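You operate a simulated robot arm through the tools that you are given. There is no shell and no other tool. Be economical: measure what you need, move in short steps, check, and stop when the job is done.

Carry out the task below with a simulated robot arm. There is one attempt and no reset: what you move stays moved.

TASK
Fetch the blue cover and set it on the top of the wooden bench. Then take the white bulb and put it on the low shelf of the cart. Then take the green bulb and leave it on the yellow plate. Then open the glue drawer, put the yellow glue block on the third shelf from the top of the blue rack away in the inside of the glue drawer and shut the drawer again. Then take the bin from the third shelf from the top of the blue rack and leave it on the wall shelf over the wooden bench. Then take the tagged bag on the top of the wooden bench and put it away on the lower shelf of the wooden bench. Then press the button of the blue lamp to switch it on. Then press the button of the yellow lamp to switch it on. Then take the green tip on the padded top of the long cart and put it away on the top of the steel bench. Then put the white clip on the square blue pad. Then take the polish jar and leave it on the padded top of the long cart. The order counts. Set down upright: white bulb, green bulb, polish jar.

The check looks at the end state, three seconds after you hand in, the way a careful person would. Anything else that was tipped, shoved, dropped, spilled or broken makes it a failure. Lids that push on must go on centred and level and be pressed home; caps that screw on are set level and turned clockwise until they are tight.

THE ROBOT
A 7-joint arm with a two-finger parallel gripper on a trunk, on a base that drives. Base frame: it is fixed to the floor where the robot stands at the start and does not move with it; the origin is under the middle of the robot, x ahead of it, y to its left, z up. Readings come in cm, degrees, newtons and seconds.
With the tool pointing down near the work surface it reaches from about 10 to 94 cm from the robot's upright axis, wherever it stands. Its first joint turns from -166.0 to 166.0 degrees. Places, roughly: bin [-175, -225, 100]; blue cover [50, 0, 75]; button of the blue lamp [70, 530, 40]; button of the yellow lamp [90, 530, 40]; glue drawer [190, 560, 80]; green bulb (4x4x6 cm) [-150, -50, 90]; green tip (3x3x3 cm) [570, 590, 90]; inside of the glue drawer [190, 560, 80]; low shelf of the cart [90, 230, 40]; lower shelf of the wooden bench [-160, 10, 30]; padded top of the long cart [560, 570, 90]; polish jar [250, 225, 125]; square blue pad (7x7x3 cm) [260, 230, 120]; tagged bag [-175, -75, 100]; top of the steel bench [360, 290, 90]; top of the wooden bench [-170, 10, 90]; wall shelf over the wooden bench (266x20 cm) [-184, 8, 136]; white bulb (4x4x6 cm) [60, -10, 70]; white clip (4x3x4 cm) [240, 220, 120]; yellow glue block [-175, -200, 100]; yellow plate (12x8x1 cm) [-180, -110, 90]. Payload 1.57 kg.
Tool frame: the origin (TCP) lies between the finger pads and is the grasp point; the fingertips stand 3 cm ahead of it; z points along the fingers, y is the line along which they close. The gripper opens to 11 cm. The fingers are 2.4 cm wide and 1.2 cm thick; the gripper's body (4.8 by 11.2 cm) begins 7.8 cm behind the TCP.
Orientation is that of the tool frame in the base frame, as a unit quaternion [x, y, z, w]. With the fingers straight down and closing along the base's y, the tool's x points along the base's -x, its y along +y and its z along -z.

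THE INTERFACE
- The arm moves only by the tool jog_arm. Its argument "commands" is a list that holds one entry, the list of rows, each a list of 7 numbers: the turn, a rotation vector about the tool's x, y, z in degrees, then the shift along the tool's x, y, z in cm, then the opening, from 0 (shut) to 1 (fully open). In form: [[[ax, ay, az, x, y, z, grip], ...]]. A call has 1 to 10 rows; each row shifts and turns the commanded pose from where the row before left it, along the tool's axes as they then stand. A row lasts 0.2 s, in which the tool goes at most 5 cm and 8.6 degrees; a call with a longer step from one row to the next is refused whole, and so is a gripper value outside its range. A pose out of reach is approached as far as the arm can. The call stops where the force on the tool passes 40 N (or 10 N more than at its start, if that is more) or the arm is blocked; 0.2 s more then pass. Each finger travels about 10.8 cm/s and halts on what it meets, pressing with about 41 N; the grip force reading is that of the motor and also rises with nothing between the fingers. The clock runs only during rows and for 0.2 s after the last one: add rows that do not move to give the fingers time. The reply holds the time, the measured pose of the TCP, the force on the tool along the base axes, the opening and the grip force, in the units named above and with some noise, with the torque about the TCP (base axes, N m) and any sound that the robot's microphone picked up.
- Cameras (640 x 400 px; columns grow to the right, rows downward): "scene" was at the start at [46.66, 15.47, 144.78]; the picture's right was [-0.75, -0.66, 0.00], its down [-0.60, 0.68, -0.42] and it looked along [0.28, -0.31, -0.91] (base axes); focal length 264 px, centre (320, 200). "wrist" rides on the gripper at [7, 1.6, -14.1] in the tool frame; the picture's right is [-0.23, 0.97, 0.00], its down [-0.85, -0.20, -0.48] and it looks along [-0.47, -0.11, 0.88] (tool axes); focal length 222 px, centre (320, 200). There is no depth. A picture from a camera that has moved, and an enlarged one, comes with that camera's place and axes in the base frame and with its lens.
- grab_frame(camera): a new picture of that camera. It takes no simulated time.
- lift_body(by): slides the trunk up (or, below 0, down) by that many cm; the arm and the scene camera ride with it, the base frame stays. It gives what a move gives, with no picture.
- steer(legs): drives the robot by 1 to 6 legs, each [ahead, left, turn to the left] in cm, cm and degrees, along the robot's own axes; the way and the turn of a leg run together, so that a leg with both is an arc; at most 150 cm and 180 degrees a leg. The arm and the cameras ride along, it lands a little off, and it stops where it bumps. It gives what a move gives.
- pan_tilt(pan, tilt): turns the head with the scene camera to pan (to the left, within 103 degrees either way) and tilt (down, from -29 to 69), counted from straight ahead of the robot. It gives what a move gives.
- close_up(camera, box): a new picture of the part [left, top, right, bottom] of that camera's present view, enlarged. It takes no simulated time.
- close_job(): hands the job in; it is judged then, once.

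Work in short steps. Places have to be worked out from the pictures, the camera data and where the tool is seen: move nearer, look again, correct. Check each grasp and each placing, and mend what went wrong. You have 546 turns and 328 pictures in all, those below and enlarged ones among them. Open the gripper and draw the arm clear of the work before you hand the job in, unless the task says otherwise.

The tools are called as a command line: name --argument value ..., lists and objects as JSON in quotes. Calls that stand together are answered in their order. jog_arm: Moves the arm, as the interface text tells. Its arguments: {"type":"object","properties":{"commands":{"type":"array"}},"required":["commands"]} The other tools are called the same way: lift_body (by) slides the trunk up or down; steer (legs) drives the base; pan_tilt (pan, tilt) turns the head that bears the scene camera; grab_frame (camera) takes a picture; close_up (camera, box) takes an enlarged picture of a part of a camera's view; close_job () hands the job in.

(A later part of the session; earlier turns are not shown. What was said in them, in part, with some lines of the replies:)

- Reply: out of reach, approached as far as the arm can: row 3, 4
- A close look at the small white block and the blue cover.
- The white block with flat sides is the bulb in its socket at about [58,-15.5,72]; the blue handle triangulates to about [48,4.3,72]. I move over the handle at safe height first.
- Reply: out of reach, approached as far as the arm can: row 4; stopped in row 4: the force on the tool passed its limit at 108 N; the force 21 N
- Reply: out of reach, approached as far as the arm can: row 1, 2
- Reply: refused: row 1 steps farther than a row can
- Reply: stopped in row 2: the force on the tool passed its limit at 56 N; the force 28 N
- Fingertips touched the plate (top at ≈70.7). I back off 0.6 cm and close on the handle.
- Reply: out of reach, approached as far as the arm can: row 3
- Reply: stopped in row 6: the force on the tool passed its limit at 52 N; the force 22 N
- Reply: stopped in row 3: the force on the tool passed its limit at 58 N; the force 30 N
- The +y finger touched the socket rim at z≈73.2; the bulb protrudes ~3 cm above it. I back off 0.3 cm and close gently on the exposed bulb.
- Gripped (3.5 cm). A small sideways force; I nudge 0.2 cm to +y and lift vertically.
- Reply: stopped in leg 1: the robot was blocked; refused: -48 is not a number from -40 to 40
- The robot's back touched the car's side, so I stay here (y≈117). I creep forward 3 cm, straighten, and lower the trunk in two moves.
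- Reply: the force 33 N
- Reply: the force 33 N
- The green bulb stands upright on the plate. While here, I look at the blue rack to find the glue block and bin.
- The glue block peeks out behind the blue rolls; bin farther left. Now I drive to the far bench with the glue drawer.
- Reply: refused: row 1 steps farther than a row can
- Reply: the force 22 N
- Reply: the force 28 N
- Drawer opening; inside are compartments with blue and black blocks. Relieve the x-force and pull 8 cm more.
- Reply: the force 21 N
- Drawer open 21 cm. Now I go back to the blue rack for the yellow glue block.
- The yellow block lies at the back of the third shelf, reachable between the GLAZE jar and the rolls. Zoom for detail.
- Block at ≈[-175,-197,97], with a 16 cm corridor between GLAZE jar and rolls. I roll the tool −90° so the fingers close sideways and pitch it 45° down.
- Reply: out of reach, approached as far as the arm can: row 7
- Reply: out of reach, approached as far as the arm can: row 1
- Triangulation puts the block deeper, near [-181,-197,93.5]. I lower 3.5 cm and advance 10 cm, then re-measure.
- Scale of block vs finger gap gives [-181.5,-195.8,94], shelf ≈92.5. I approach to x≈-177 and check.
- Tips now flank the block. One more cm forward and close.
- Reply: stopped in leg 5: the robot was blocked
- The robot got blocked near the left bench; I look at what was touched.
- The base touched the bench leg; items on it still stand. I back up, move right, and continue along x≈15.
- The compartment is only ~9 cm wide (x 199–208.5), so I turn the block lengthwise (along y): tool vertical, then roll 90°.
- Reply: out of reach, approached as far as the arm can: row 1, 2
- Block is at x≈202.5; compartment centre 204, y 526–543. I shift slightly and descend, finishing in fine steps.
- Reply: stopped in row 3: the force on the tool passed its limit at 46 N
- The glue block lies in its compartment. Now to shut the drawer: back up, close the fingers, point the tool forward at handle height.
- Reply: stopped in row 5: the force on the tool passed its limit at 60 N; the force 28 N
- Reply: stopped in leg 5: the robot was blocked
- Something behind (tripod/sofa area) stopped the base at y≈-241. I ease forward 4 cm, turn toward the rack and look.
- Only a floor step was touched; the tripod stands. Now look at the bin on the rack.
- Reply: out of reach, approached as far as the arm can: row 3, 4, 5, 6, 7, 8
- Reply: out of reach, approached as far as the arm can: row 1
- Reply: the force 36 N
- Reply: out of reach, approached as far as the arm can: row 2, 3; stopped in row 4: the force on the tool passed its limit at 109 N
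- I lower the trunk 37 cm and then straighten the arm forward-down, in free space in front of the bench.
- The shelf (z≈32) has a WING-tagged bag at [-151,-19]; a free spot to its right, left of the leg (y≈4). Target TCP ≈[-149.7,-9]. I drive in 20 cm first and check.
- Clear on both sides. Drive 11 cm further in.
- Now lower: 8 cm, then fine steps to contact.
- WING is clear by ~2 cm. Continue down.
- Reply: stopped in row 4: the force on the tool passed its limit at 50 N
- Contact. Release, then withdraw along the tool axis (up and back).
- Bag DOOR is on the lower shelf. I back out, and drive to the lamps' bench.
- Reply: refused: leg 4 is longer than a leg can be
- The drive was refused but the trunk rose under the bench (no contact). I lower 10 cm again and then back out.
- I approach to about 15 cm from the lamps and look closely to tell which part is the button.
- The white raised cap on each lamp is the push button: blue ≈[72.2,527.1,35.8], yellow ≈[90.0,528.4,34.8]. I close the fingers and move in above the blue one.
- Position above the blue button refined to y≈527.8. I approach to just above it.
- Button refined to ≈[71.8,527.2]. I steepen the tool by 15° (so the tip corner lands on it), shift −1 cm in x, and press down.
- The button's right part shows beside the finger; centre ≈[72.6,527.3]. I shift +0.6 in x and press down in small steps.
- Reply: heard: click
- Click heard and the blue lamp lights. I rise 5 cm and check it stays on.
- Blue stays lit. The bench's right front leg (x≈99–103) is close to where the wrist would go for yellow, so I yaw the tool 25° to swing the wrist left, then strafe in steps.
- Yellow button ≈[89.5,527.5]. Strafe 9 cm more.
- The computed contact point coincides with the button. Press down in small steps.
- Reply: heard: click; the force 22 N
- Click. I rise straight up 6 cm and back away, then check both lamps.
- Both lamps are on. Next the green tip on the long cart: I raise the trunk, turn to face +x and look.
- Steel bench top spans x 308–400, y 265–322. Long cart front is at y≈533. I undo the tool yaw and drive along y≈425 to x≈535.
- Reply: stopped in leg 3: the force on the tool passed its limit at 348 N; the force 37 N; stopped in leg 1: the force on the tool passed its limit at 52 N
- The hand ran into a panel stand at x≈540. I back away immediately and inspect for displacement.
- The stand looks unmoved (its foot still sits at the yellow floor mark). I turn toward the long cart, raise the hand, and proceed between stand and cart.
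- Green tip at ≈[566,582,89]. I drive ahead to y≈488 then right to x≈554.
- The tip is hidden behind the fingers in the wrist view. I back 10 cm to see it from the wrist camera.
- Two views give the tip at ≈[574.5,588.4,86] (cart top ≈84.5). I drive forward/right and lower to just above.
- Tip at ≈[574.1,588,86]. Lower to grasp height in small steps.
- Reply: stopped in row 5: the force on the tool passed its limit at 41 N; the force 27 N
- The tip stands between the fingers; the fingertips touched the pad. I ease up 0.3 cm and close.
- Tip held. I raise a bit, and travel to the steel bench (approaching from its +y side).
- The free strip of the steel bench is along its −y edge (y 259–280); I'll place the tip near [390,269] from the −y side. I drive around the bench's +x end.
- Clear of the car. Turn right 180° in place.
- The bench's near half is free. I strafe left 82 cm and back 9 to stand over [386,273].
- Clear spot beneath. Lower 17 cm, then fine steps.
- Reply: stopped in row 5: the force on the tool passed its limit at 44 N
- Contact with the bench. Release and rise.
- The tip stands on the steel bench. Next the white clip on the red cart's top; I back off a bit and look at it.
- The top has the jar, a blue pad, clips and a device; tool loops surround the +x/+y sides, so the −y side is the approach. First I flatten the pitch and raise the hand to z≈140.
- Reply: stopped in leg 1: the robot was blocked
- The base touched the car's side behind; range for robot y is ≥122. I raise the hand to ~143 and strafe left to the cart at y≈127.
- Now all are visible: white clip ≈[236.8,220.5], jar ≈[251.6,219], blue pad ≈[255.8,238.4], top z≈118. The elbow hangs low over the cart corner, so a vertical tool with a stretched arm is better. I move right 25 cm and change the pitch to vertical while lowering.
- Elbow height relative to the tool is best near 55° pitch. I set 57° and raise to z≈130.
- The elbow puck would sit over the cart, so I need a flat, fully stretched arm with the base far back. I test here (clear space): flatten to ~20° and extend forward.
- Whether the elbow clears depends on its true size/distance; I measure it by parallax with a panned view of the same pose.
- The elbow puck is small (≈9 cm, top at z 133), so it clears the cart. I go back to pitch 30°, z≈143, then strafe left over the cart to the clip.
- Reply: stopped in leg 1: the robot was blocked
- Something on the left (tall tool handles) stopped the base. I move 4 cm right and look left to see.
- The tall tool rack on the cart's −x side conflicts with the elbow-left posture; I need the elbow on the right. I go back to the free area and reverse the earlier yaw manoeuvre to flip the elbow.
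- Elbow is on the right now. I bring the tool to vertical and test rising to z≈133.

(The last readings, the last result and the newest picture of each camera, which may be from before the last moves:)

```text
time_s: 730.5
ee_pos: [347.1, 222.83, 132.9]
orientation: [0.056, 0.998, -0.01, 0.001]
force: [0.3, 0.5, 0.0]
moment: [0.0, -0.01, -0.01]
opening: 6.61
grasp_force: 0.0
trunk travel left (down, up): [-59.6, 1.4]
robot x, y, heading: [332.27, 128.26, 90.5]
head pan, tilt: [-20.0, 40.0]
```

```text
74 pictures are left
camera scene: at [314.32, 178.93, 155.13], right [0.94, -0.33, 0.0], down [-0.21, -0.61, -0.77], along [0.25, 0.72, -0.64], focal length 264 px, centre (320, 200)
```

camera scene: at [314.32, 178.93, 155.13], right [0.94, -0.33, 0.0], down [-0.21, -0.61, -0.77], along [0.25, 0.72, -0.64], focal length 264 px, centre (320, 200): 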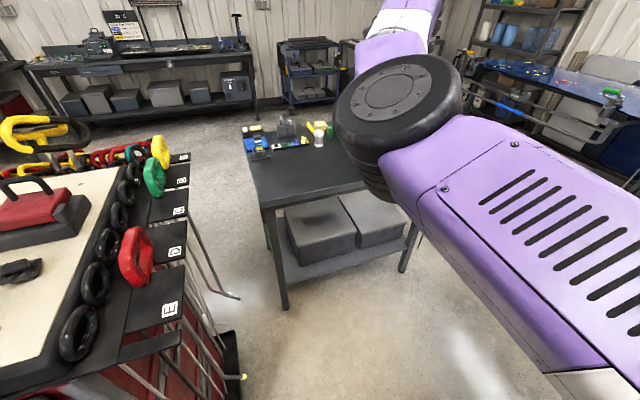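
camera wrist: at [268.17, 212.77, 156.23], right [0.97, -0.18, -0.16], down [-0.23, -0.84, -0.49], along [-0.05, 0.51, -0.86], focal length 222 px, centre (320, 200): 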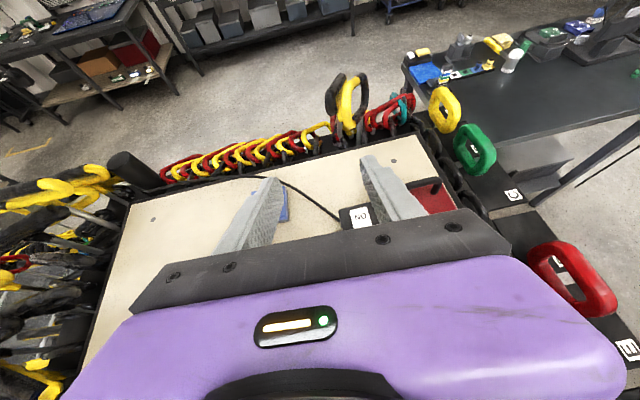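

Vertical reach at z=133 works with a higher elbow (z≈148), still slightly left. I shift the TCP left relative to the robot by ~38 cm so the elbow ends up right of the target.

jog_arm --commands '[[[0, 0, -6.4, 0, 0, 0, 0.6], [0, 0, 0, 4.8, 0, 0, 0.6], [0, 0, 0, 4.8, 0, 0, 0.6], [0, 0, 0, 4.8, 0, 0, 0.6], [0, 0, 0, 4.8, 0, 0, 0.6], [0, 0, 0, 4.8, 0, 0, 0.6], [0, 0, 0, 4.8, 0, 0, 0.6], [0, 0, 0, 4.8, 0, 0, 0.6], [0, 0, 0, 4.8, 0, 0, 0.6], [0, 0, 0, 0, 0, 0, 0.6]]]'

pan_tilt --pan 0 --tilt 40

grab_frame --camera "scene"

grab_frame --camera "wrist"

```text
time_s: 732.6
ee_pos: [308.62, 222.83, 133.08]
orientation: [0.0, 1.0, -0.01, -0.001]
force: [0.3, -0.2, -0.4]
moment: [0.0, 0.0, 0.0]
opening: 6.62
grasp_force: 0.1
trunk travel left (down, up): [-59.6, 1.4]
robot x, y, heading: [331.99, 128.63, 90.8]
head pan, tilt: [-20.0, 40.0]
```

```text
time_s: 733.5
ee_pos: [308.59, 222.73, 133.16]
orientation: [0.0, 1.0, -0.01, -0.001]
force: [-0.5, -0.2, 0.0]
moment: [0.02, -0.03, 0.0]
opening: 6.61
grasp_force: 0.0
trunk travel left (down, up): [-59.6, 1.4]
robot x, y, heading: [332.36, 128.38, 90.9]
head pan, tilt: [0.0, 40.0]
```

```text
73 pictures are left
camera scene: at [311.41, 179.42, 155.13], right [1.0, 0.01, 0.0], down [0.01, -0.64, -0.77], along [-0.01, 0.77, -0.64], focal length 264 px, centre (320, 200)
```

scene: 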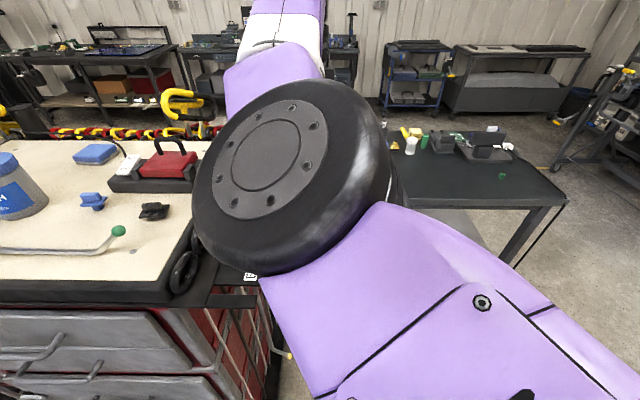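

```text
72 pictures are left
camera wrist: at [301.61, 224.62, 147.34], right [0.23, 0.97, -0.02], down [0.86, -0.19, 0.48], along [0.46, -0.13, -0.88], focal length 222 px, centre (320, 200)
```

wrist: 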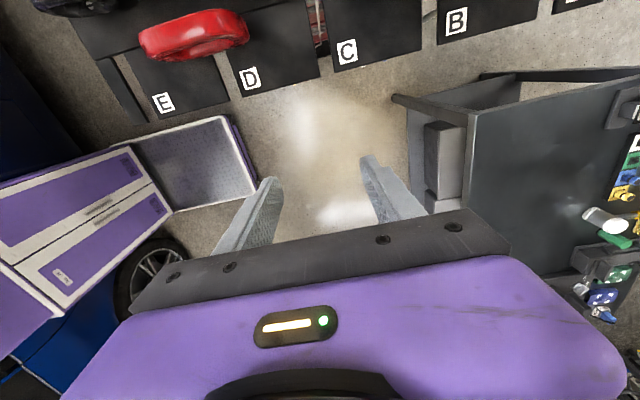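

Elbow now sits behind the TCP (x equal), clear of the tool rack. I retract to y≈208 and z≈135 so the strafe passes in front of jar and device.

jog_arm --commands '[[[0, 0, 0, 0, -4.7, -0.5, 0.6], [0, 0, 0, 0, -4.7, -0.5, 0.6], [0, 0, 0, 0, -4.5, -0.5, 0.6], [0, 0, 0, 0, 0, -1, 0.6], [0, 0, 0, 0, 0, 0, 0.6]]]'

```text
time_s: 734.1
ee_pos: [321.4, 216.61, 133.49]
orientation: [0.111, 0.994, -0.017, 0.008]
force: [-0.2, 0.7, -0.1]
moment: [0.02, 0.0, -0.01]
opening: 6.59
grasp_force: 0.1
trunk travel left (down, up): [-59.6, 1.4]
robot x, y, heading: [332.13, 128.59, 91.0]
head pan, tilt: [0.0, 40.0]
stopped in row 3: the arm was blocked; the commanded pose is now the measured one
```

Blocked (elbow near the head). I restore the previous pose and instead try a bit more height at y≈223.

jog_arm --commands '[[[0, 0, -6.3, 0, 3, 0, 0.6], [0, 0, -6.3, 0, 3.3, 0, 0.6], [0, 0, 0, 4.4, 0, 0, 0.6], [0, 0, 0, 4.4, 0, 0, 0.6], [0, 0, 0, 4, 0, 0, 0.6], [0, 0, 0, 0, 0, -1.5, 0.6], [0, 0, 0, 0, 0, -1.5, 0.6], [0, 0, 0, 0, 0, 0, 0.6]]]'

```text
time_s: 736.0
ee_pos: [309.49, 222.77, 136.12]
orientation: [0.001, 1.0, -0.018, 0.006]
force: [0.3, 0.0, -0.9]
moment: [-0.01, 0.0, -0.01]
opening: 6.59
grasp_force: 0.1
trunk travel left (down, up): [-59.6, 1.4]
robot x, y, heading: [332.0, 128.75, 90.7]
head pan, tilt: [0.0, 40.0]
```

z=136 (tips 133, jar top ≈130). Strafe left 72 cm over to the clip.

steer --legs '[[0, 50, 0]]'

grab_frame --camera "wrist"

grab_frame --camera "scene"

```text
time_s: 738.9
ee_pos: [260.99, 222.59, 136.11]
orientation: [0.006, 1.0, -0.018, 0.006]
force: [-0.2, -0.4, 0.1]
moment: [0.01, 0.02, -0.02]
opening: 6.61
grasp_force: 0.1
trunk travel left (down, up): [-59.6, 1.4]
robot x, y, heading: [282.66, 128.08, 89.9]
head pan, tilt: [0.0, 40.0]
```

```text
71 pictures are left
camera wrist: at [253.86, 224.72, 150.15], right [0.24, 0.97, -0.03], down [0.85, -0.19, 0.5], along [0.48, -0.15, -0.87], focal length 222 px, centre (320, 200)
```

wrist: 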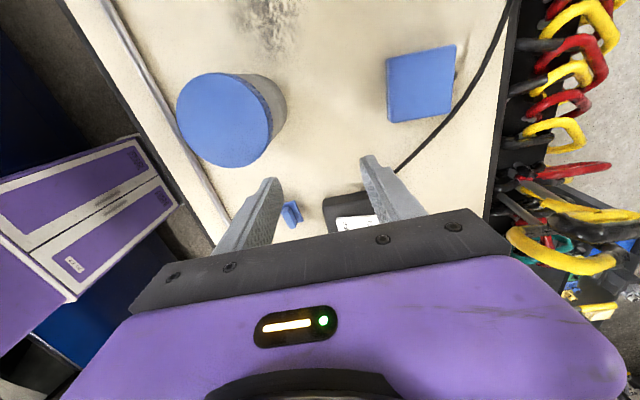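

```text
70 pictures are left
camera scene: at [262.48, 179.27, 155.13], right [1.0, 0.0, 0.0], down [0.0, -0.64, -0.77], along [0.0, 0.77, -0.64], focal length 264 px, centre (320, 200)
```

scene: 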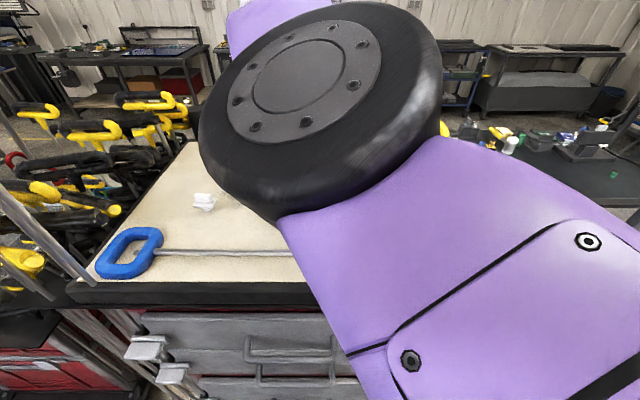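

Clip ≈[238.4,220.9]; pad ≈[257.4,234.7,121]; jar lid ≈[255,214.7]. Continue left 22.5 cm.

steer --legs '[[0, 12, 0]]'

steer --legs '[[0, 10.8, 0]]'

grab_frame --camera "wrist"

grab_frame --camera "scene"

```text
time_s: 740.1
ee_pos: [248.62, 222.44, 136.16]
orientation: [0.006, 1.0, -0.018, 0.007]
force: [0.5, -0.3, 0.5]
moment: [0.01, 0.01, 0.02]
opening: 6.63
grasp_force: 0.0
trunk travel left (down, up): [-59.6, 1.4]
robot x, y, heading: [270.67, 127.93, 90.5]
head pan, tilt: [0.0, 40.0]
```

```text
time_s: 741.3
ee_pos: [237.37, 222.35, 136.2]
orientation: [0.004, 1.0, -0.018, 0.006]
force: [0.6, 0.2, 0.0]
moment: [0.03, 0.02, -0.03]
opening: 6.62
grasp_force: 0.0
trunk travel left (down, up): [-59.6, 1.4]
robot x, y, heading: [260.07, 127.64, 90.6]
head pan, tilt: [0.0, 40.0]
```

```text
69 pictures are left
camera wrist: at [230.26, 224.42, 150.16], right [0.23, 0.97, -0.03], down [0.85, -0.19, 0.5], along [0.48, -0.14, -0.87], focal length 222 px, centre (320, 200)
```

wrist: 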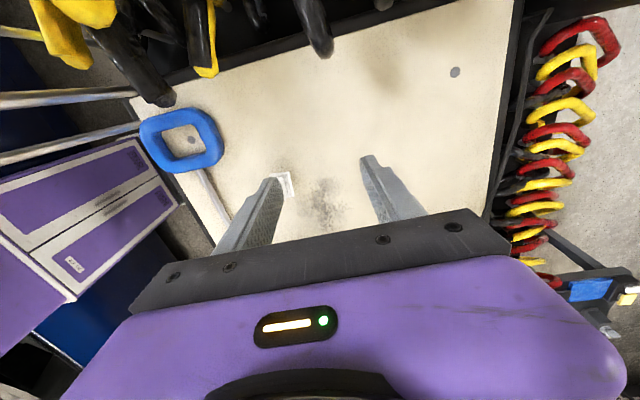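

```text
68 pictures are left
camera scene: at [239.15, 179.02, 155.13], right [1.0, 0.01, 0.0], down [0.01, -0.64, -0.77], along [-0.01, 0.77, -0.64], focal length 264 px, centre (320, 200)
```

scene: 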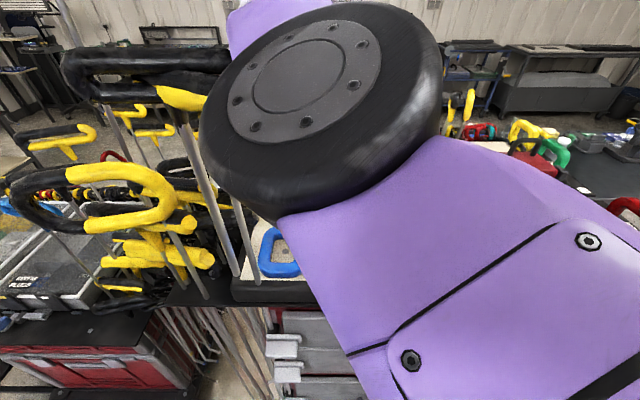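

Combining both cameras: cart top ≈122, clip at ≈[241.4,215.9,124.4], pad top centre ≈[257.2,234.3,124], jar ≈[255,214.5]. I shift base right 4, back 4 and the tool 2.5 back.

steer --legs '[[-4.2, -4, -0.5]]'

jog_arm --commands '[[[0, 0, 0, 0, -1.8, 2, 0.5], [0, 0, 0, 0, 0, 2, 0.5], [0, 0, 0, 0, 0, 0, 0.5]]]'

grab_frame --camera "wrist"

```text
time_s: 742.3
ee_pos: [242.43, 218.3, 136.04]
orientation: [0.009, 1.0, -0.019, 0.006]
force: [-0.2, 0.4, 0.6]
moment: [0.0, -0.04, 0.02]
opening: 6.59
grasp_force: 0.0
trunk travel left (down, up): [-59.6, 1.4]
robot x, y, heading: [263.24, 123.64, 89.9]
head pan, tilt: [0.0, 40.0]
```

```text
time_s: 743.1
ee_pos: [242.5, 216.32, 132.27]
orientation: [0.009, 1.0, -0.018, 0.007]
force: [-0.4, 0.2, 0.1]
moment: [0.03, -0.02, 0.01]
opening: 5.49
grasp_force: 0.0
trunk travel left (down, up): [-59.6, 1.4]
robot x, y, heading: [264.05, 123.34, 90.0]
head pan, tilt: [0.0, 40.0]
```

```text
67 pictures are left
camera wrist: at [235.33, 218.57, 146.24], right [0.24, 0.97, -0.03], down [0.85, -0.2, 0.5], along [0.47, -0.15, -0.87], focal length 222 px, centre (320, 200)
```

wrist: 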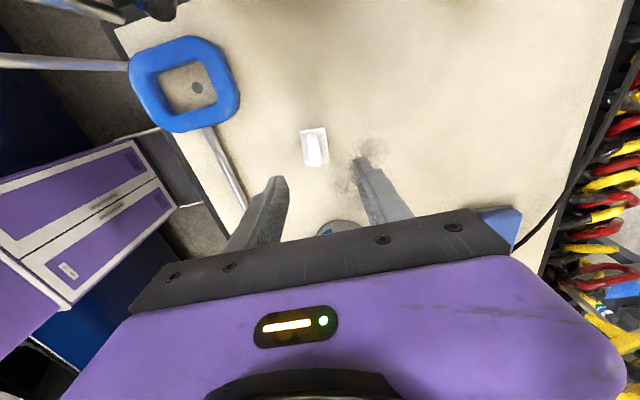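

Clip directly found at [241,215.7]. I shift 1.5/0.7 cm and lower in steps to TCP≈126.

jog_arm --commands '[[[0, 0, 0, 1.4, -0.7, 1, 0.5], [0, 0, 0, 0, 0, 2, 0.5], [0, 0, 0, 0, 0, 1.3, 0.5], [0, 0, 0, 0, 0, 0.7, 0.5], [0, 0, 0, 0, 0, 0.7, 0.5], [0, 0, 0, 0, 0, 0, 0.5]]]'

close_up --camera "wrist" --box '[220, 110, 440, 240]'

```text
time_s: 744.5
ee_pos: [240.88, 215.5, 126.45]
orientation: [0.008, 1.0, -0.017, 0.006]
force: [-0.8, 1.0, 0.6]
moment: [-0.02, 0.04, 0.01]
opening: 5.51
grasp_force: 0.0
trunk travel left (down, up): [-59.6, 1.4]
robot x, y, heading: [263.41, 123.64, 89.8]
head pan, tilt: [0.0, 40.0]
```

```text
2.91 times, centred on (330, 175) of wrist
camera zoom: at [233.85, 217.77, 140.51], right [0.24, 0.97, -0.03], down [0.85, -0.2, 0.5], along [0.47, -0.15, -0.87], focal length 646 px, centre (291, 273)
```

zoom: 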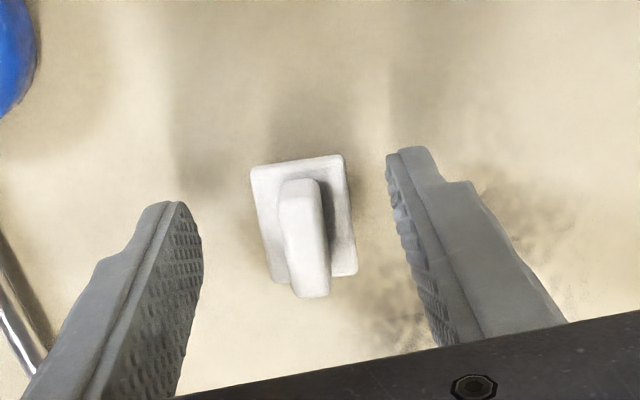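

The clip has a base and an upright tab; I shift 0.6 cm and close on the tab.

jog_arm --commands '[[[0, 0, 0, -0.6, 0, 0.1, 0.5], [0, 0, 0, 0, 0, 0, 0.25], [0, 0, 0, 0, 0, 0, 0], [0, 0, 0, 0, 0, 0, 0], [0, 0, 0, 0, 0, 0, 0]]]'

close_up --camera "wrist" --box '[220, 110, 440, 240]'

```text
time_s: 745.7
ee_pos: [241.84, 215.47, 126.27]
orientation: [0.009, 1.0, -0.018, 0.006]
force: [-0.4, 0.2, 0.9]
moment: [-0.01, -0.02, -0.02]
opening: 2.42
grasp_force: 35.9
trunk travel left (down, up): [-59.6, 1.4]
robot x, y, heading: [264.09, 123.6, 89.8]
head pan, tilt: [0.0, 40.0]
```

```text
2.91 times, centred on (330, 175) of wrist
camera zoom: at [234.57, 217.74, 140.41], right [0.25, 0.97, -0.03], down [0.85, -0.2, 0.5], along [0.47, -0.15, -0.87], focal length 646 px, centre (291, 273)
```

zoom: 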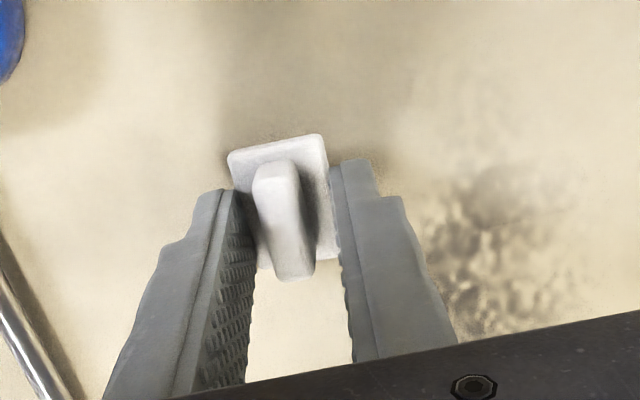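

Gripped by its base (2.4 cm). Lift 10 cm, move ahead 19 then right 15.5 to the pad.

jog_arm --commands '[[[0, 0, 0, 0, 0, -1, 0], [0, 0, 0, 0, 0, -3, 0], [0, 0, 0, 0, 0, -3, 0], [0, 0, 0, 0, 0, -2.7, 0], [0, 0, 0, 0, 0, 0, 0]]]'

steer --legs '[[18.8, 0, 0], [0, -15.5, 0]]'

grab_frame --camera "wrist"

grab_frame --camera "scene"

```text
time_s: 746.9
ee_pos: [241.84, 215.7, 136.08]
orientation: [0.009, 1.0, -0.018, 0.007]
force: [-0.4, -0.2, -0.1]
moment: [0.0, -0.02, 0.0]
opening: 2.43
grasp_force: 35.7
trunk travel left (down, up): [-59.6, 1.4]
robot x, y, heading: [263.54, 123.71, 90.0]
head pan, tilt: [0.0, 40.0]
```

```text
time_s: 749.4
ee_pos: [258.66, 234.62, 136.05]
orientation: [0.012, 1.0, -0.017, 0.007]
force: [0.1, 0.0, 0.3]
moment: [-0.03, -0.01, 0.04]
opening: 2.39
grasp_force: 35.5
trunk travel left (down, up): [-59.6, 1.4]
robot x, y, heading: [279.54, 142.17, 89.2]
head pan, tilt: [0.0, 40.0]
```

```text
64 pictures are left
camera wrist: at [251.5, 236.96, 150.1], right [0.25, 0.97, -0.03], down [0.84, -0.21, 0.5], along [0.47, -0.15, -0.87], focal length 222 px, centre (320, 200)
```

wrist: 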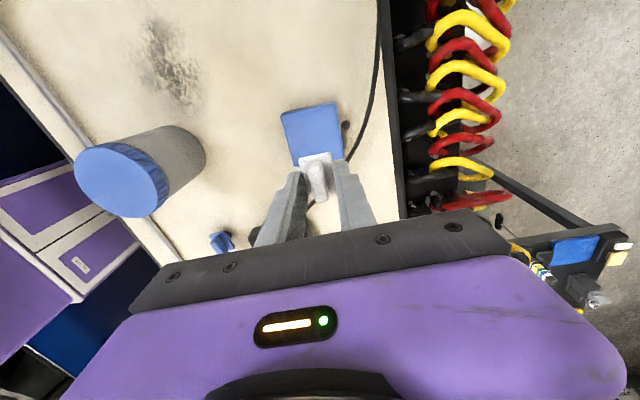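

```text
63 pictures are left
camera scene: at [260.26, 193.84, 155.12], right [1.0, -0.01, 0.0], down [-0.01, -0.64, -0.77], along [0.01, 0.77, -0.64], focal length 264 px, centre (320, 200)
```

scene: 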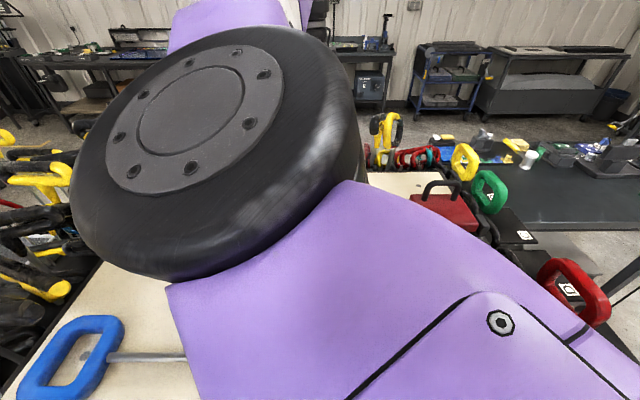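

Pad centre ≈[256.8,234.0]. I correct −1.9/−0.6 cm and lower to contact.

jog_arm --commands '[[[0, 0, 0, 1.9, -0.6, 1, 0], [0, 0, 0, 0, 0, 2, 0], [0, 0, 0, 0, 0, 1, 0], [0, 0, 0, 0, 0, 0, 0]]]'

close_up --camera "wrist" --box '[220, 80, 440, 240]'

```text
time_s: 750.4
ee_pos: [257.53, 234.26, 131.88]
orientation: [0.021, 1.0, -0.019, 0.008]
force: [0.4, 0.1, -0.1]
moment: [0.05, -0.02, 0.01]
opening: 2.42
grasp_force: 36.3
trunk travel left (down, up): [-59.6, 1.4]
robot x, y, heading: [279.48, 142.17, 89.6]
head pan, tilt: [0.0, 40.0]
```

```text
2.50 times, centred on (330, 160) of wrist
camera zoom: at [250.43, 236.74, 145.88], right [0.27, 0.96, -0.03], down [0.84, -0.22, 0.5], along [0.47, -0.16, -0.87], focal length 555 px, centre (295, 300)
```

zoom: 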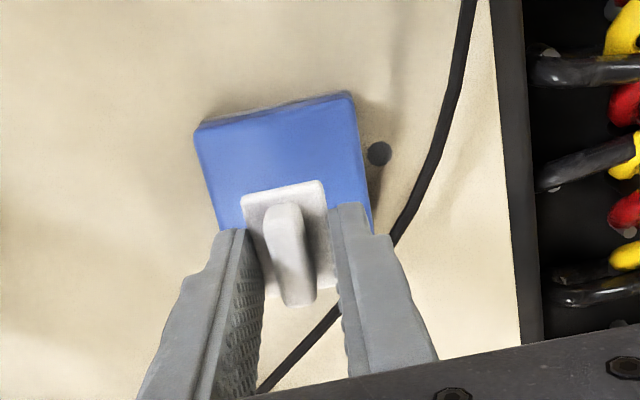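

The clip is over the pad centre. Lower in fine steps to contact.

jog_arm --commands '[[[0, 0, 0, 0, 0, 0.8, 0], [0, 0, 0, 0, 0, 0.6, 0], [0, 0, 0, 0, 0, 0.4, 0], [0, 0, 0, 0, 0, 0.4, 0], [0, 0, 0, 0, 0, 0.4, 0], [0, 0, 0, 0, 0, 0.4, 0], [0, 0, 0, 0, 0, 0.4, 0]]]'

close_up --camera "wrist" --box '[220, 80, 440, 240]'

```text
time_s: 752.0
ee_pos: [256.72, 233.79, 128.71]
orientation: [0.014, 1.0, -0.017, 0.005]
force: [0.2, 0.2, 1.2]
moment: [0.0, 0.01, 0.0]
opening: 2.44
grasp_force: 36.4
trunk travel left (down, up): [-59.6, 1.4]
robot x, y, heading: [279.89, 142.37, 89.2]
head pan, tilt: [0.0, 40.0]
```

```text
2.50 times, centred on (330, 160) of wrist
camera zoom: at [249.64, 236.13, 142.77], right [0.25, 0.97, -0.03], down [0.84, -0.21, 0.5], along [0.47, -0.15, -0.87], focal length 555 px, centre (295, 300)
```

zoom: 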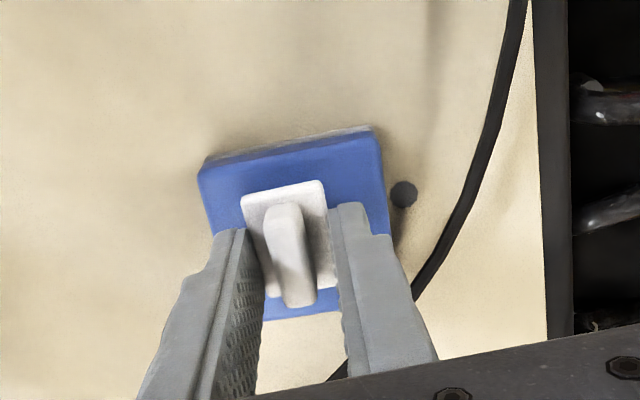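

Nearly touching, well centred. A few more fine steps.

jog_arm --commands '[[[0, 0, 0, 0, 0, 0.3, 0], [0, 0, 0, 0, 0, 0.3, 0], [0, 0, 0, 0, 0, 0.3, 0], [0, 0, 0, 0, 0, 0.3, 0]]]'

```text
time_s: 753.0
ee_pos: [256.93, 233.7, 127.66]
orientation: [0.015, 1.0, -0.016, 0.005]
force: [0.6, 2.6, 29.9]
moment: [0.1, 0.01, 0.0]
opening: 2.4
grasp_force: 35.6
trunk travel left (down, up): [-59.6, 1.4]
robot x, y, heading: [279.9, 142.64, 89.3]
head pan, tilt: [0.0, 40.0]
```

Contact (30 N). Release and rise.

jog_arm --commands '[[[0, 0, 0, 0, 0, -0.2, 0.15], [0, 0, 0, 0, 0, 0, 0.45], [0, 0, 0, 0, 0, 0, 0.45], [0, 0, 0, 0, 0, -1, 0.45], [0, 0, 0, 0, 0, -3, 0.45], [0, 0, 0, 0, 0, -3, 0.45], [0, 0, 0, 0, 0, -1.5, 0.45], [0, 0, 0, 0, 0, 0, 0.45]]]'

grab_frame --camera "wrist"

```text
time_s: 754.8
ee_pos: [257.94, 234.34, 136.02]
orientation: [0.022, 1.0, -0.019, 0.008]
force: [0.1, 0.6, -0.2]
moment: [-0.01, 0.01, 0.0]
opening: 4.95
grasp_force: 0.2
trunk travel left (down, up): [-59.6, 1.4]
robot x, y, heading: [279.43, 142.36, 89.5]
head pan, tilt: [0.0, 40.0]
```

```text
60 pictures are left
camera wrist: at [250.72, 236.9, 149.97], right [0.27, 0.96, -0.03], down [0.84, -0.22, 0.5], along [0.47, -0.16, -0.87], focal length 222 px, centre (320, 200)
```

wrist: 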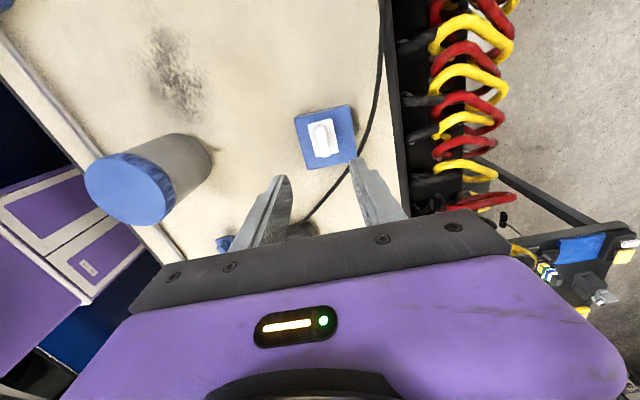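

Clip rests on the pad. Jar lid measured at [255.05,215.35], top z≈130.5, ⌀≈8.7. I move back over the jar with the gripper opened.

steer --legs '[[-18.4, 2.4, 0.5]]'

jog_arm --commands '[[[0, 0, 0, 0, 0, 0, 0.95], [0, 0, 0, 0, 0, 0, 0.95], [0, 0, 0, 0, 0, 0, 0.95]]]'

grab_frame --camera "wrist"

```text
time_s: 756.4
ee_pos: [254.57, 215.52, 136.22]
orientation: [0.017, 1.0, -0.017, 0.007]
force: [0.7, 0.4, -1.1]
moment: [-0.03, -0.05, 0.0]
opening: 4.96
grasp_force: 0.1
trunk travel left (down, up): [-59.6, 1.4]
robot x, y, heading: [277.29, 123.47, 89.8]
head pan, tilt: [0.0, 40.0]
```

```text
time_s: 757.2
ee_pos: [254.67, 215.46, 136.22]
orientation: [0.019, 1.0, -0.018, 0.007]
force: [0.6, 0.1, 0.3]
moment: [0.03, 0.0, -0.02]
opening: 10.44
grasp_force: 0.0
trunk travel left (down, up): [-59.6, 1.4]
robot x, y, heading: [277.4, 123.77, 90.0]
head pan, tilt: [0.0, 40.0]
```

```text
59 pictures are left
camera wrist: at [247.52, 217.81, 150.25], right [0.26, 0.96, -0.03], down [0.84, -0.21, 0.5], along [0.47, -0.16, -0.87], focal length 222 px, centre (320, 200)
```

wrist: 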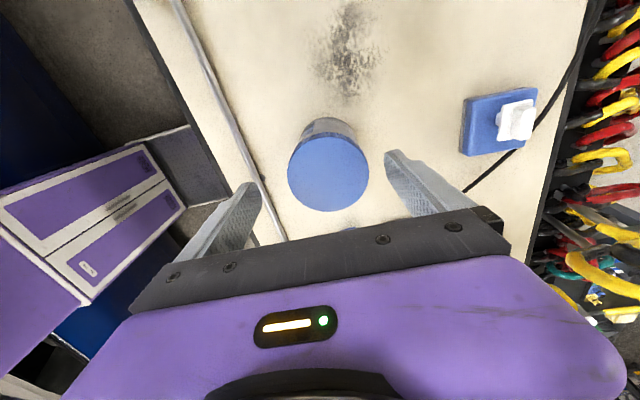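

Lid centre [255.7,215.6], ⌀7.8, rod is clear (y≈205). I shift +1 in x and lower to TCP≈127.

jog_arm --commands '[[[0, 0, -1.5, -1, 0.1, 1.5, 0.95], [0, 0, 0, 0, 0, 2.5, 0.95], [0, 0, 0, 0, 0, 2.5, 0.95], [0, 0, 0, 0, 0, 1.5, 0.95], [0, 0, 0, 0, 0, 1, 0.95], [0, 0, 0, 0, 0, 0, 0.95]]]'

close_up --camera "wrist" --box '[180, 60, 480, 260]'

```text
time_s: 758.6
ee_pos: [255.64, 215.15, 127.12]
orientation: [0.004, 1.0, -0.018, 0.006]
force: [-0.5, -0.7, 0.1]
moment: [-0.02, -0.04, -0.02]
opening: 10.46
grasp_force: 0.1
trunk travel left (down, up): [-59.6, 1.4]
robot x, y, heading: [277.4, 123.52, 89.7]
head pan, tilt: [0.0, 40.0]
```

```text
2.00 times, centred on (330, 160) of wrist
camera zoom: at [248.47, 217.36, 141.17], right [0.24, 0.97, -0.03], down [0.85, -0.19, 0.5], along [0.48, -0.14, -0.87], focal length 444 px, centre (300, 280)
```

zoom: 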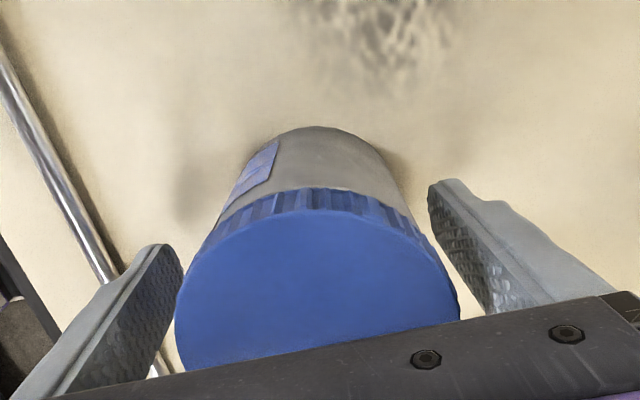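

Straddling. Close on the jar and lift.

jog_arm --commands '[[[0, 0, 0, 0, 0.2, 0, 0.7], [0, 0, 0, 0, 0, 0, 0.4], [0, 0, 0, 0, 0, 0, 0.3], [0, 0, 0, 0, 0, 0, 0.3], [0, 0, 0, 0, 0, 0, 0.3]]]'

jog_arm --commands '[[[0, 0, 0, 0, 0, -1, 0.3], [0, 0, 0, 0, 0, -2, 0.3], [0, 0, 0, 0, 0, -3, 0.3], [0, 0, 0, 0, 0, -2.5, 0.3], [0, 0, 0, 0, 0, 0, 0.3]]]'

grab_frame --camera "wrist"

```text
time_s: 759.8
ee_pos: [255.62, 215.44, 127.28]
orientation: [0.004, 1.0, -0.018, 0.006]
force: [-0.8, 3.0, 2.2]
moment: [0.33, -0.01, 0.04]
opening: 7.18
grasp_force: 41.4
trunk travel left (down, up): [-59.6, 1.4]
robot x, y, heading: [277.22, 123.58, 90.1]
head pan, tilt: [0.0, 40.0]
```

```text
time_s: 761.0
ee_pos: [255.58, 215.76, 135.7]
orientation: [0.005, 1.0, -0.019, 0.005]
force: [0.6, -0.6, -4.3]
moment: [0.02, -0.01, 0.03]
opening: 7.14
grasp_force: 40.8
trunk travel left (down, up): [-59.6, 1.4]
robot x, y, heading: [277.32, 123.36, 90.0]
head pan, tilt: [0.0, 40.0]
```

```text
57 pictures are left
camera wrist: at [248.26, 217.84, 149.76], right [0.24, 0.97, -0.03], down [0.85, -0.19, 0.5], along [0.48, -0.14, -0.87], focal length 222 px, centre (320, 200)
```

wrist: 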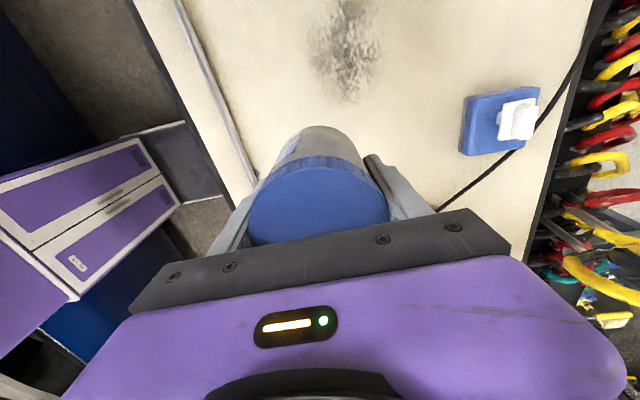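

Jar held upright (bottom = TCP−5.3). I raise to z≈140.5 to clear loops and device, then strafe right out over the cart's edge.

jog_arm --commands '[[[0, 0, 0, 0, 0, -2, 0.3], [0, 0, 0, 0, 0, -1.5, 0.3], [0, 0, 0, 0, 0, -1.3, 0.3], [0, 0, 0, 0, 0, 0, 0.3]]]'

grab_frame --camera "scene"

```text
time_s: 762.0
ee_pos: [255.37, 215.81, 140.42]
orientation: [0.004, 1.0, -0.018, 0.006]
force: [-0.2, -0.5, -4.4]
moment: [0.0, -0.05, 0.0]
opening: 7.19
grasp_force: 41.2
trunk travel left (down, up): [-59.6, 1.4]
robot x, y, heading: [277.26, 123.73, 89.8]
head pan, tilt: [0.0, 40.0]
```

```text
56 pictures are left
camera scene: at [257.35, 174.81, 155.12], right [1.0, 0.0, 0.0], down [0.0, -0.64, -0.77], along [0.0, 0.77, -0.64], focal length 264 px, centre (320, 200)
```

scene: 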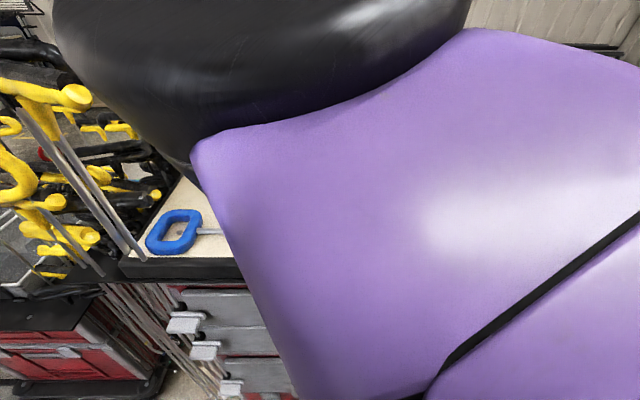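

steer --legs '[[-1, -60, 0]]'

grab_frame --camera "wrist"

```text
time_s: 764.7
ee_pos: [305.52, 215.62, 140.37]
orientation: [0.011, 1.0, -0.019, 0.006]
force: [0.2, 0.7, -5.5]
moment: [-0.05, -0.01, 0.03]
opening: 7.16
grasp_force: 41.0
trunk travel left (down, up): [-59.6, 1.4]
robot x, y, heading: [326.02, 122.84, 89.1]
head pan, tilt: [0.0, 40.0]
stopped in leg 1: the robot was blocked; the commanded pose is now the measured one
```

```text
55 pictures are left
camera wrist: at [298.44, 217.82, 154.44], right [0.25, 0.97, -0.03], down [0.84, -0.2, 0.5], along [0.47, -0.15, -0.87], focal length 222 px, centre (320, 200)
```

wrist: 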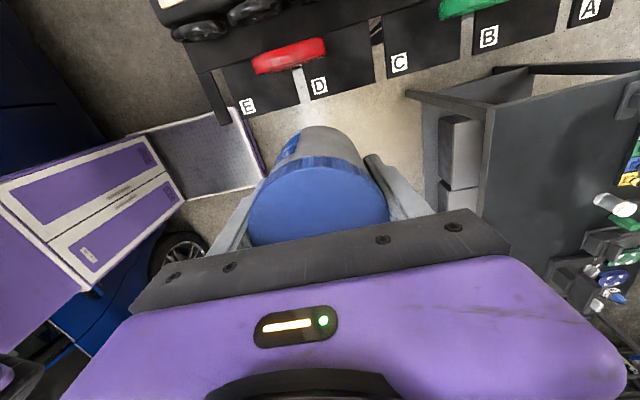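

The base touched the car flank again; I go ahead a bit and drive around the steel bench's +x end toward the long cart.

steer --legs '[[20, 0, 0.9], [0, -132, 0], [140, 0, 0], [140, 0, 0]]'

grab_frame --camera "wrist"

```text
time_s: 785.6
ee_pos: [445.08, 513.69, 140.42]
orientation: [0.023, 1.0, -0.019, 0.005]
force: [-0.4, -0.3, -4.0]
moment: [0.0, -0.01, -0.02]
opening: 7.16
grasp_force: 41.0
trunk travel left (down, up): [-59.6, 1.4]
robot x, y, heading: [463.64, 421.09, 88.0]
head pan, tilt: [0.0, 40.0]
```

```text
54 pictures are left
camera wrist: at [438.14, 516.05, 154.53], right [0.27, 0.96, -0.03], down [0.84, -0.22, 0.5], along [0.47, -0.16, -0.87], focal length 222 px, centre (320, 200)
```

wrist: 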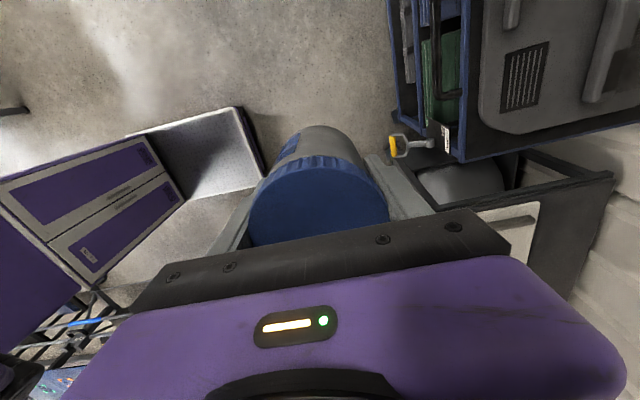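

Jar still firm. Continue: straighten, ahead 71, right 88.

steer --legs '[[0, 0, 2], [71, 0, 0], [0, -88, 0]]'

grab_frame --camera "wrist"

grab_frame --camera "scene"

```text
time_s: 794.1
ee_pos: [531.22, 585.69, 140.47]
orientation: [0.018, 1.0, -0.018, 0.006]
force: [-0.4, 0.6, -3.9]
moment: [-0.02, -0.01, 0.01]
opening: 7.16
grasp_force: 41.6
trunk travel left (down, up): [-59.6, 1.4]
robot x, y, heading: [551.04, 492.64, 88.4]
head pan, tilt: [0.0, 40.0]
```

```text
53 pictures are left
camera wrist: at [524.08, 588.0, 154.52], right [0.26, 0.96, -0.03], down [0.84, -0.21, 0.5], along [0.47, -0.16, -0.87], focal length 222 px, centre (320, 200)
```

wrist: 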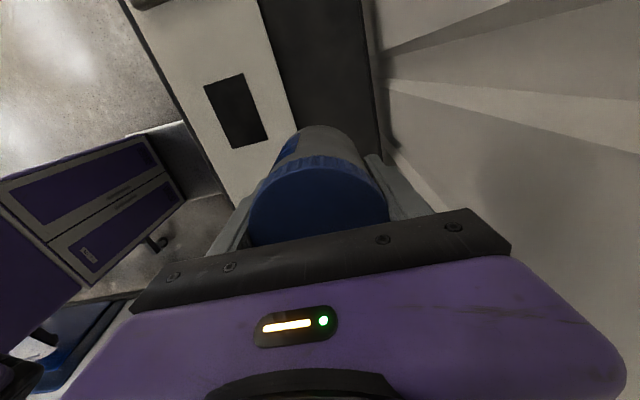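

```text
52 pictures are left
camera scene: at [532.04, 544.56, 155.12], right [1.0, -0.03, 0.0], down [-0.02, -0.64, -0.77], along [0.02, 0.77, -0.64], focal length 264 px, centre (320, 200)
```

scene: 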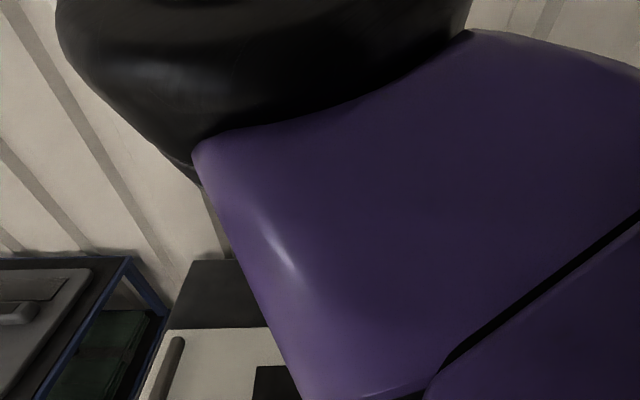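

The padded strip spans y≈576–599 here; jar is above its middle. I lower the trunk 34 cm, then check.

lift_body --by -34

grab_frame --camera "wrist"

grab_frame --camera "scene"

```text
time_s: 797.5
ee_pos: [531.17, 585.55, 106.51]
orientation: [0.018, 1.0, -0.018, 0.006]
force: [0.3, 0.2, -4.6]
moment: [-0.01, 0.02, 0.0]
opening: 7.15
grasp_force: 41.2
trunk travel left (down, up): [-25.6, 35.4]
robot x, y, heading: [550.67, 492.91, 88.4]
head pan, tilt: [0.0, 40.0]
```

```text
51 pictures are left
camera wrist: at [524.09, 587.99, 120.52], right [0.26, 0.96, -0.03], down [0.84, -0.21, 0.5], along [0.47, -0.16, -0.87], focal length 222 px, centre (320, 200)
```

wrist: 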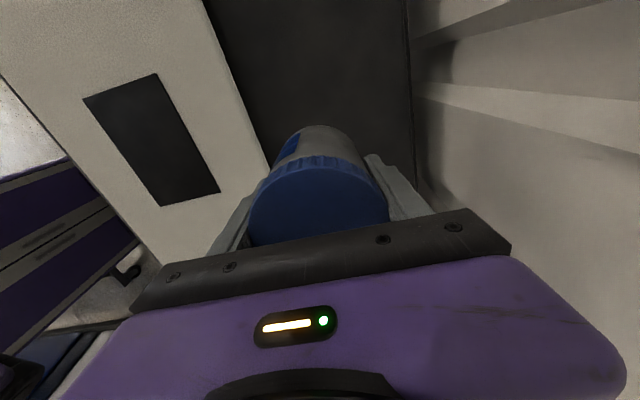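

```text
50 pictures are left
camera scene: at [532.05, 544.55, 121.12], right [1.0, -0.03, 0.0], down [-0.02, -0.64, -0.77], along [0.02, 0.77, -0.64], focal length 264 px, centre (320, 200)
```

scene: 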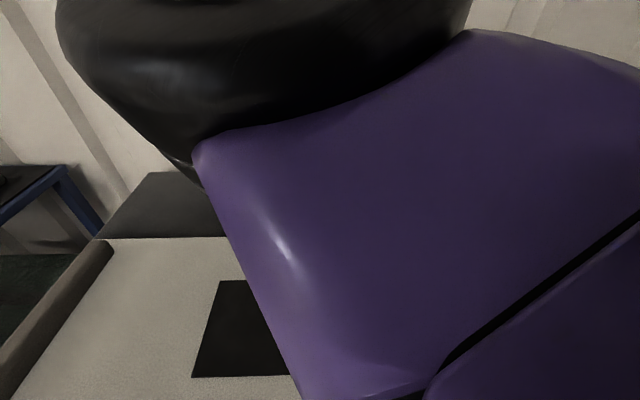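

Aligned over the strip's middle. Lower trunk 10 more, then fine arm steps to contact.

lift_body --by -11

jog_arm --commands '[[[0, 0, 0, 0, 0.5, 0.8, 0.3], [0, 0, 0, 0, 0, 0.8, 0.3], [0, 0, 0, 0, 0, 0.5, 0.3], [0, 0, 0, 0, 0, 0.5, 0.3], [0, 0, 0, 0, 0, 0.4, 0.3], [0, 0, 0, 0, 0, 0.4, 0.3], [0, 0, 0, 0, 0, 0.4, 0.3], [0, 0, 0, 0, 0, 0, 0.3]]]'

```text
time_s: 798.9
ee_pos: [531.2, 585.66, 95.35]
orientation: [0.017, 1.0, -0.018, 0.005]
force: [0.0, -0.9, -4.6]
moment: [0.0, 0.0, 0.03]
opening: 7.15
grasp_force: 41.3
trunk travel left (down, up): [-14.6, 46.4]
robot x, y, heading: [550.79, 492.76, 88.3]
head pan, tilt: [0.0, 40.0]
```

```text
time_s: 800.7
ee_pos: [531.2, 586.08, 91.82]
orientation: [0.017, 1.0, -0.019, 0.006]
force: [-0.4, 0.2, -4.4]
moment: [0.03, -0.01, 0.02]
opening: 7.17
grasp_force: 40.9
trunk travel left (down, up): [-14.6, 46.4]
robot x, y, heading: [551.28, 492.81, 88.3]
head pan, tilt: [0.0, 40.0]
```

jog_arm --commands '[[[0, 0, 0, 0, 0, 0.3, 0.3], [0, 0, 0, 0, 0, 0.3, 0.3], [0, 0, 0, 0, 0, 0.3, 0.3], [0, 0, 0, 0, 0, 0.3, 0.3], [0, 0, 0, 0, 0, 0.3, 0.3], [0, 0, 0, 0, 0, 0.3, 0.3]]]'

```text
time_s: 801.9
ee_pos: [531.34, 585.79, 90.81]
orientation: [0.019, 1.0, -0.013, 0.006]
force: [0.4, -4.9, 11.2]
moment: [0.27, -0.06, -0.05]
opening: 7.17
grasp_force: 40.7
trunk travel left (down, up): [-14.6, 46.4]
robot x, y, heading: [550.96, 492.97, 88.5]
head pan, tilt: [0.0, 40.0]
stopped in row 6: the force on the tool passed its limit at 45 N (the readings are from after the stop); the commanded pose is now the measured one
```

Contact at the expected height. Open and rise.

jog_arm --commands '[[[0, 0, 0, 0, 0, -0.1, 0.75], [0, 0, 0, 0, 0, 0, 0.9], [0, 0, 0, 0, 0, 0, 0.9], [0, 0, 0, 0, 0, 0, 0.9]]]'

lift_body --by 25

grab_frame --camera "wrist"

```text
time_s: 802.9
ee_pos: [531.29, 586.07, 90.89]
orientation: [0.018, 1.0, -0.015, 0.006]
force: [-0.1, 0.9, -0.5]
moment: [0.04, -0.03, 0.04]
opening: 9.87
grasp_force: 0.2
trunk travel left (down, up): [-14.6, 46.4]
robot x, y, heading: [551.16, 492.54, 88.4]
head pan, tilt: [0.0, 40.0]
```

```text
time_s: 805.5
ee_pos: [531.35, 585.96, 115.78]
orientation: [0.018, 1.0, -0.016, 0.006]
force: [0.7, 0.0, 0.4]
moment: [-0.04, 0.01, -0.04]
opening: 9.89
grasp_force: 0.2
trunk travel left (down, up): [-39.6, 21.4]
robot x, y, heading: [550.9, 492.84, 88.4]
head pan, tilt: [0.0, 40.0]
```

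```text
49 pictures are left
camera wrist: at [524.22, 588.31, 129.85], right [0.26, 0.96, -0.03], down [0.84, -0.22, 0.49], along [0.47, -0.15, -0.87], focal length 222 px, centre (320, 200)
```

wrist: 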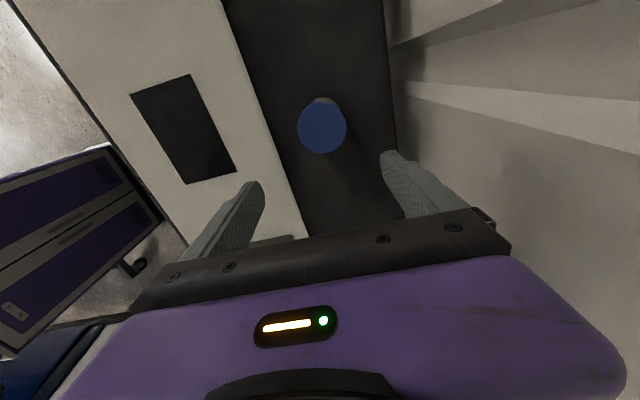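

The jar stands upright on the padded top. I move clear (left along the cart, then back) and take a final look.

steer --legs '[[0, 90, 1.5], [-60, 0, 0]]'

pan_tilt --pan -40 --tilt 25

grab_frame --camera "scene"

close_up --camera "scene" --box '[200, 130, 480, 260]'

```text
time_s: 813.1
ee_pos: [440.61, 525.27, 115.67]
orientation: [-0.002, 1.0, -0.015, 0.007]
force: [0.7, -0.1, 0.4]
moment: [-0.02, 0.01, -0.01]
opening: 9.89
grasp_force: 0.1
trunk travel left (down, up): [-39.6, 21.4]
robot x, y, heading: [463.9, 433.11, 90.7]
head pan, tilt: [0.0, 40.0]
```

```text
time_s: 814.2
ee_pos: [440.66, 525.37, 115.82]
orientation: [-0.002, 1.0, -0.014, 0.007]
force: [0.9, -0.1, 0.2]
moment: [0.0, -0.01, -0.02]
opening: 9.9
grasp_force: 0.1
trunk travel left (down, up): [-39.6, 21.4]
robot x, y, heading: [463.57, 432.82, 90.6]
head pan, tilt: [-40.0, 25.0]
```

```text
48 pictures are left
camera scene: at [448.91, 482.53, 137.46], right [0.78, -0.63, 0.0], down [-0.27, -0.33, -0.91], along [0.57, 0.7, -0.42], focal length 264 px, centre (320, 200)
```

scene: 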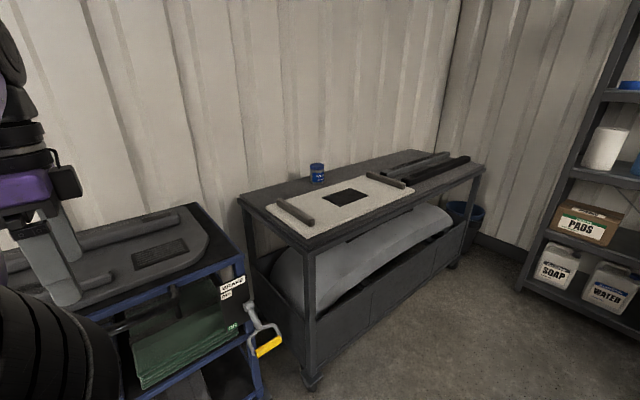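

```text
2.29 times, centred on (340, 195) of scene
camera zoom: at [448.91, 482.53, 137.46], right [0.78, -0.63, 0.0], down [-0.27, -0.33, -0.91], along [0.57, 0.7, -0.42], focal length 602 px, centre (274, 211)
```

zoom: 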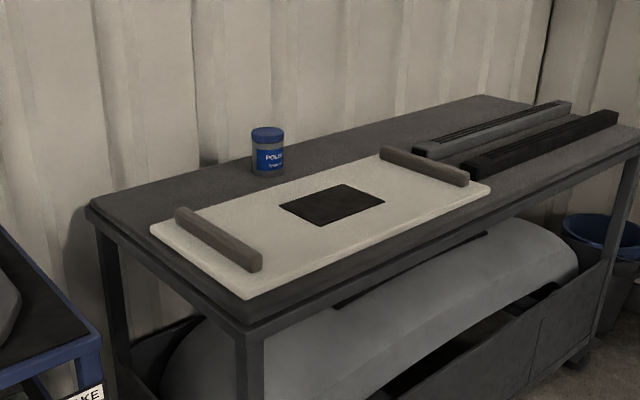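

The jar stands upright on the padded top, everything else there undisturbed. I back further to clear the trolley and hand in.

steer --legs '[[-35, 0, 0]]'

pan_tilt --pan -75 --tilt 25

grab_frame --camera "scene"

```text
time_s: 816.4
ee_pos: [440.61, 490.56, 115.88]
orientation: [-0.006, 1.0, -0.015, 0.006]
force: [0.2, -1.5, -0.6]
moment: [0.01, -0.03, -0.02]
opening: 9.89
grasp_force: 0.1
trunk travel left (down, up): [-39.6, 21.4]
robot x, y, heading: [464.42, 398.72, 91.5]
head pan, tilt: [-40.0, 25.0]
```

```text
time_s: 817.5
ee_pos: [440.53, 490.48, 115.67]
orientation: [-0.006, 1.0, -0.015, 0.006]
force: [0.0, 0.4, 0.1]
moment: [0.02, 0.02, -0.03]
opening: 9.89
grasp_force: 0.0
trunk travel left (down, up): [-39.6, 21.4]
robot x, y, heading: [464.6, 398.23, 91.5]
head pan, tilt: [-75.0, 25.0]
```

```text
46 pictures are left
camera scene: at [452.24, 443.2, 137.46], right [0.28, -0.96, 0.0], down [-0.41, -0.12, -0.91], along [0.87, 0.25, -0.42], focal length 264 px, centre (320, 200)
```

scene: 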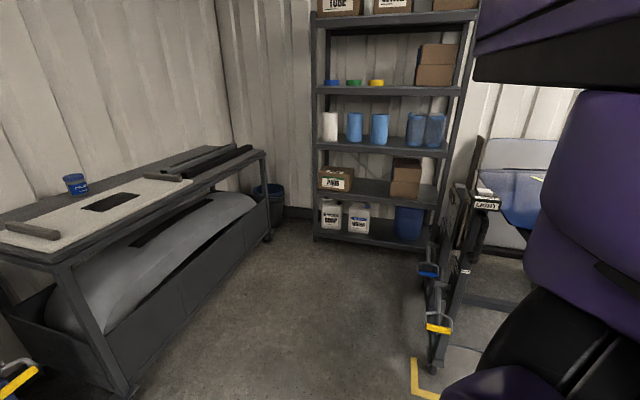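

All tasks are done, the gripper is open and the arm is clear. Handing in.

close_job

```text
The job is handed in.
```

I carried out all eleven steps in order and handed the job in; nothing has come back from the check.

I confirmed each placement in the camera images. I heard a click at each lamp and saw both of them lit. The three items that had to stand upright (white bulb, green bulb and polish jar) were standing when I left them.

There were unintended contacts along the way that the check could count against it:
- **Washer-fluid bottle in the car:** a fingertip hit what I took to be the bottle, at 108 N on the first approach. It was still standing afterwards.
- **Panel stand holding the blue hood:** the hand ran into it while driving, at up to 348 N. It looked unmoved, but I had no earlier close view to compare it with.
- **Tall tools on the red cart:** I was blocked beside this rack once. I saw nothing fallen, but I could not rule out a shift.
- **Other base contacts:** the base bumped the car's side several times, a bench leg once and a floor step once.
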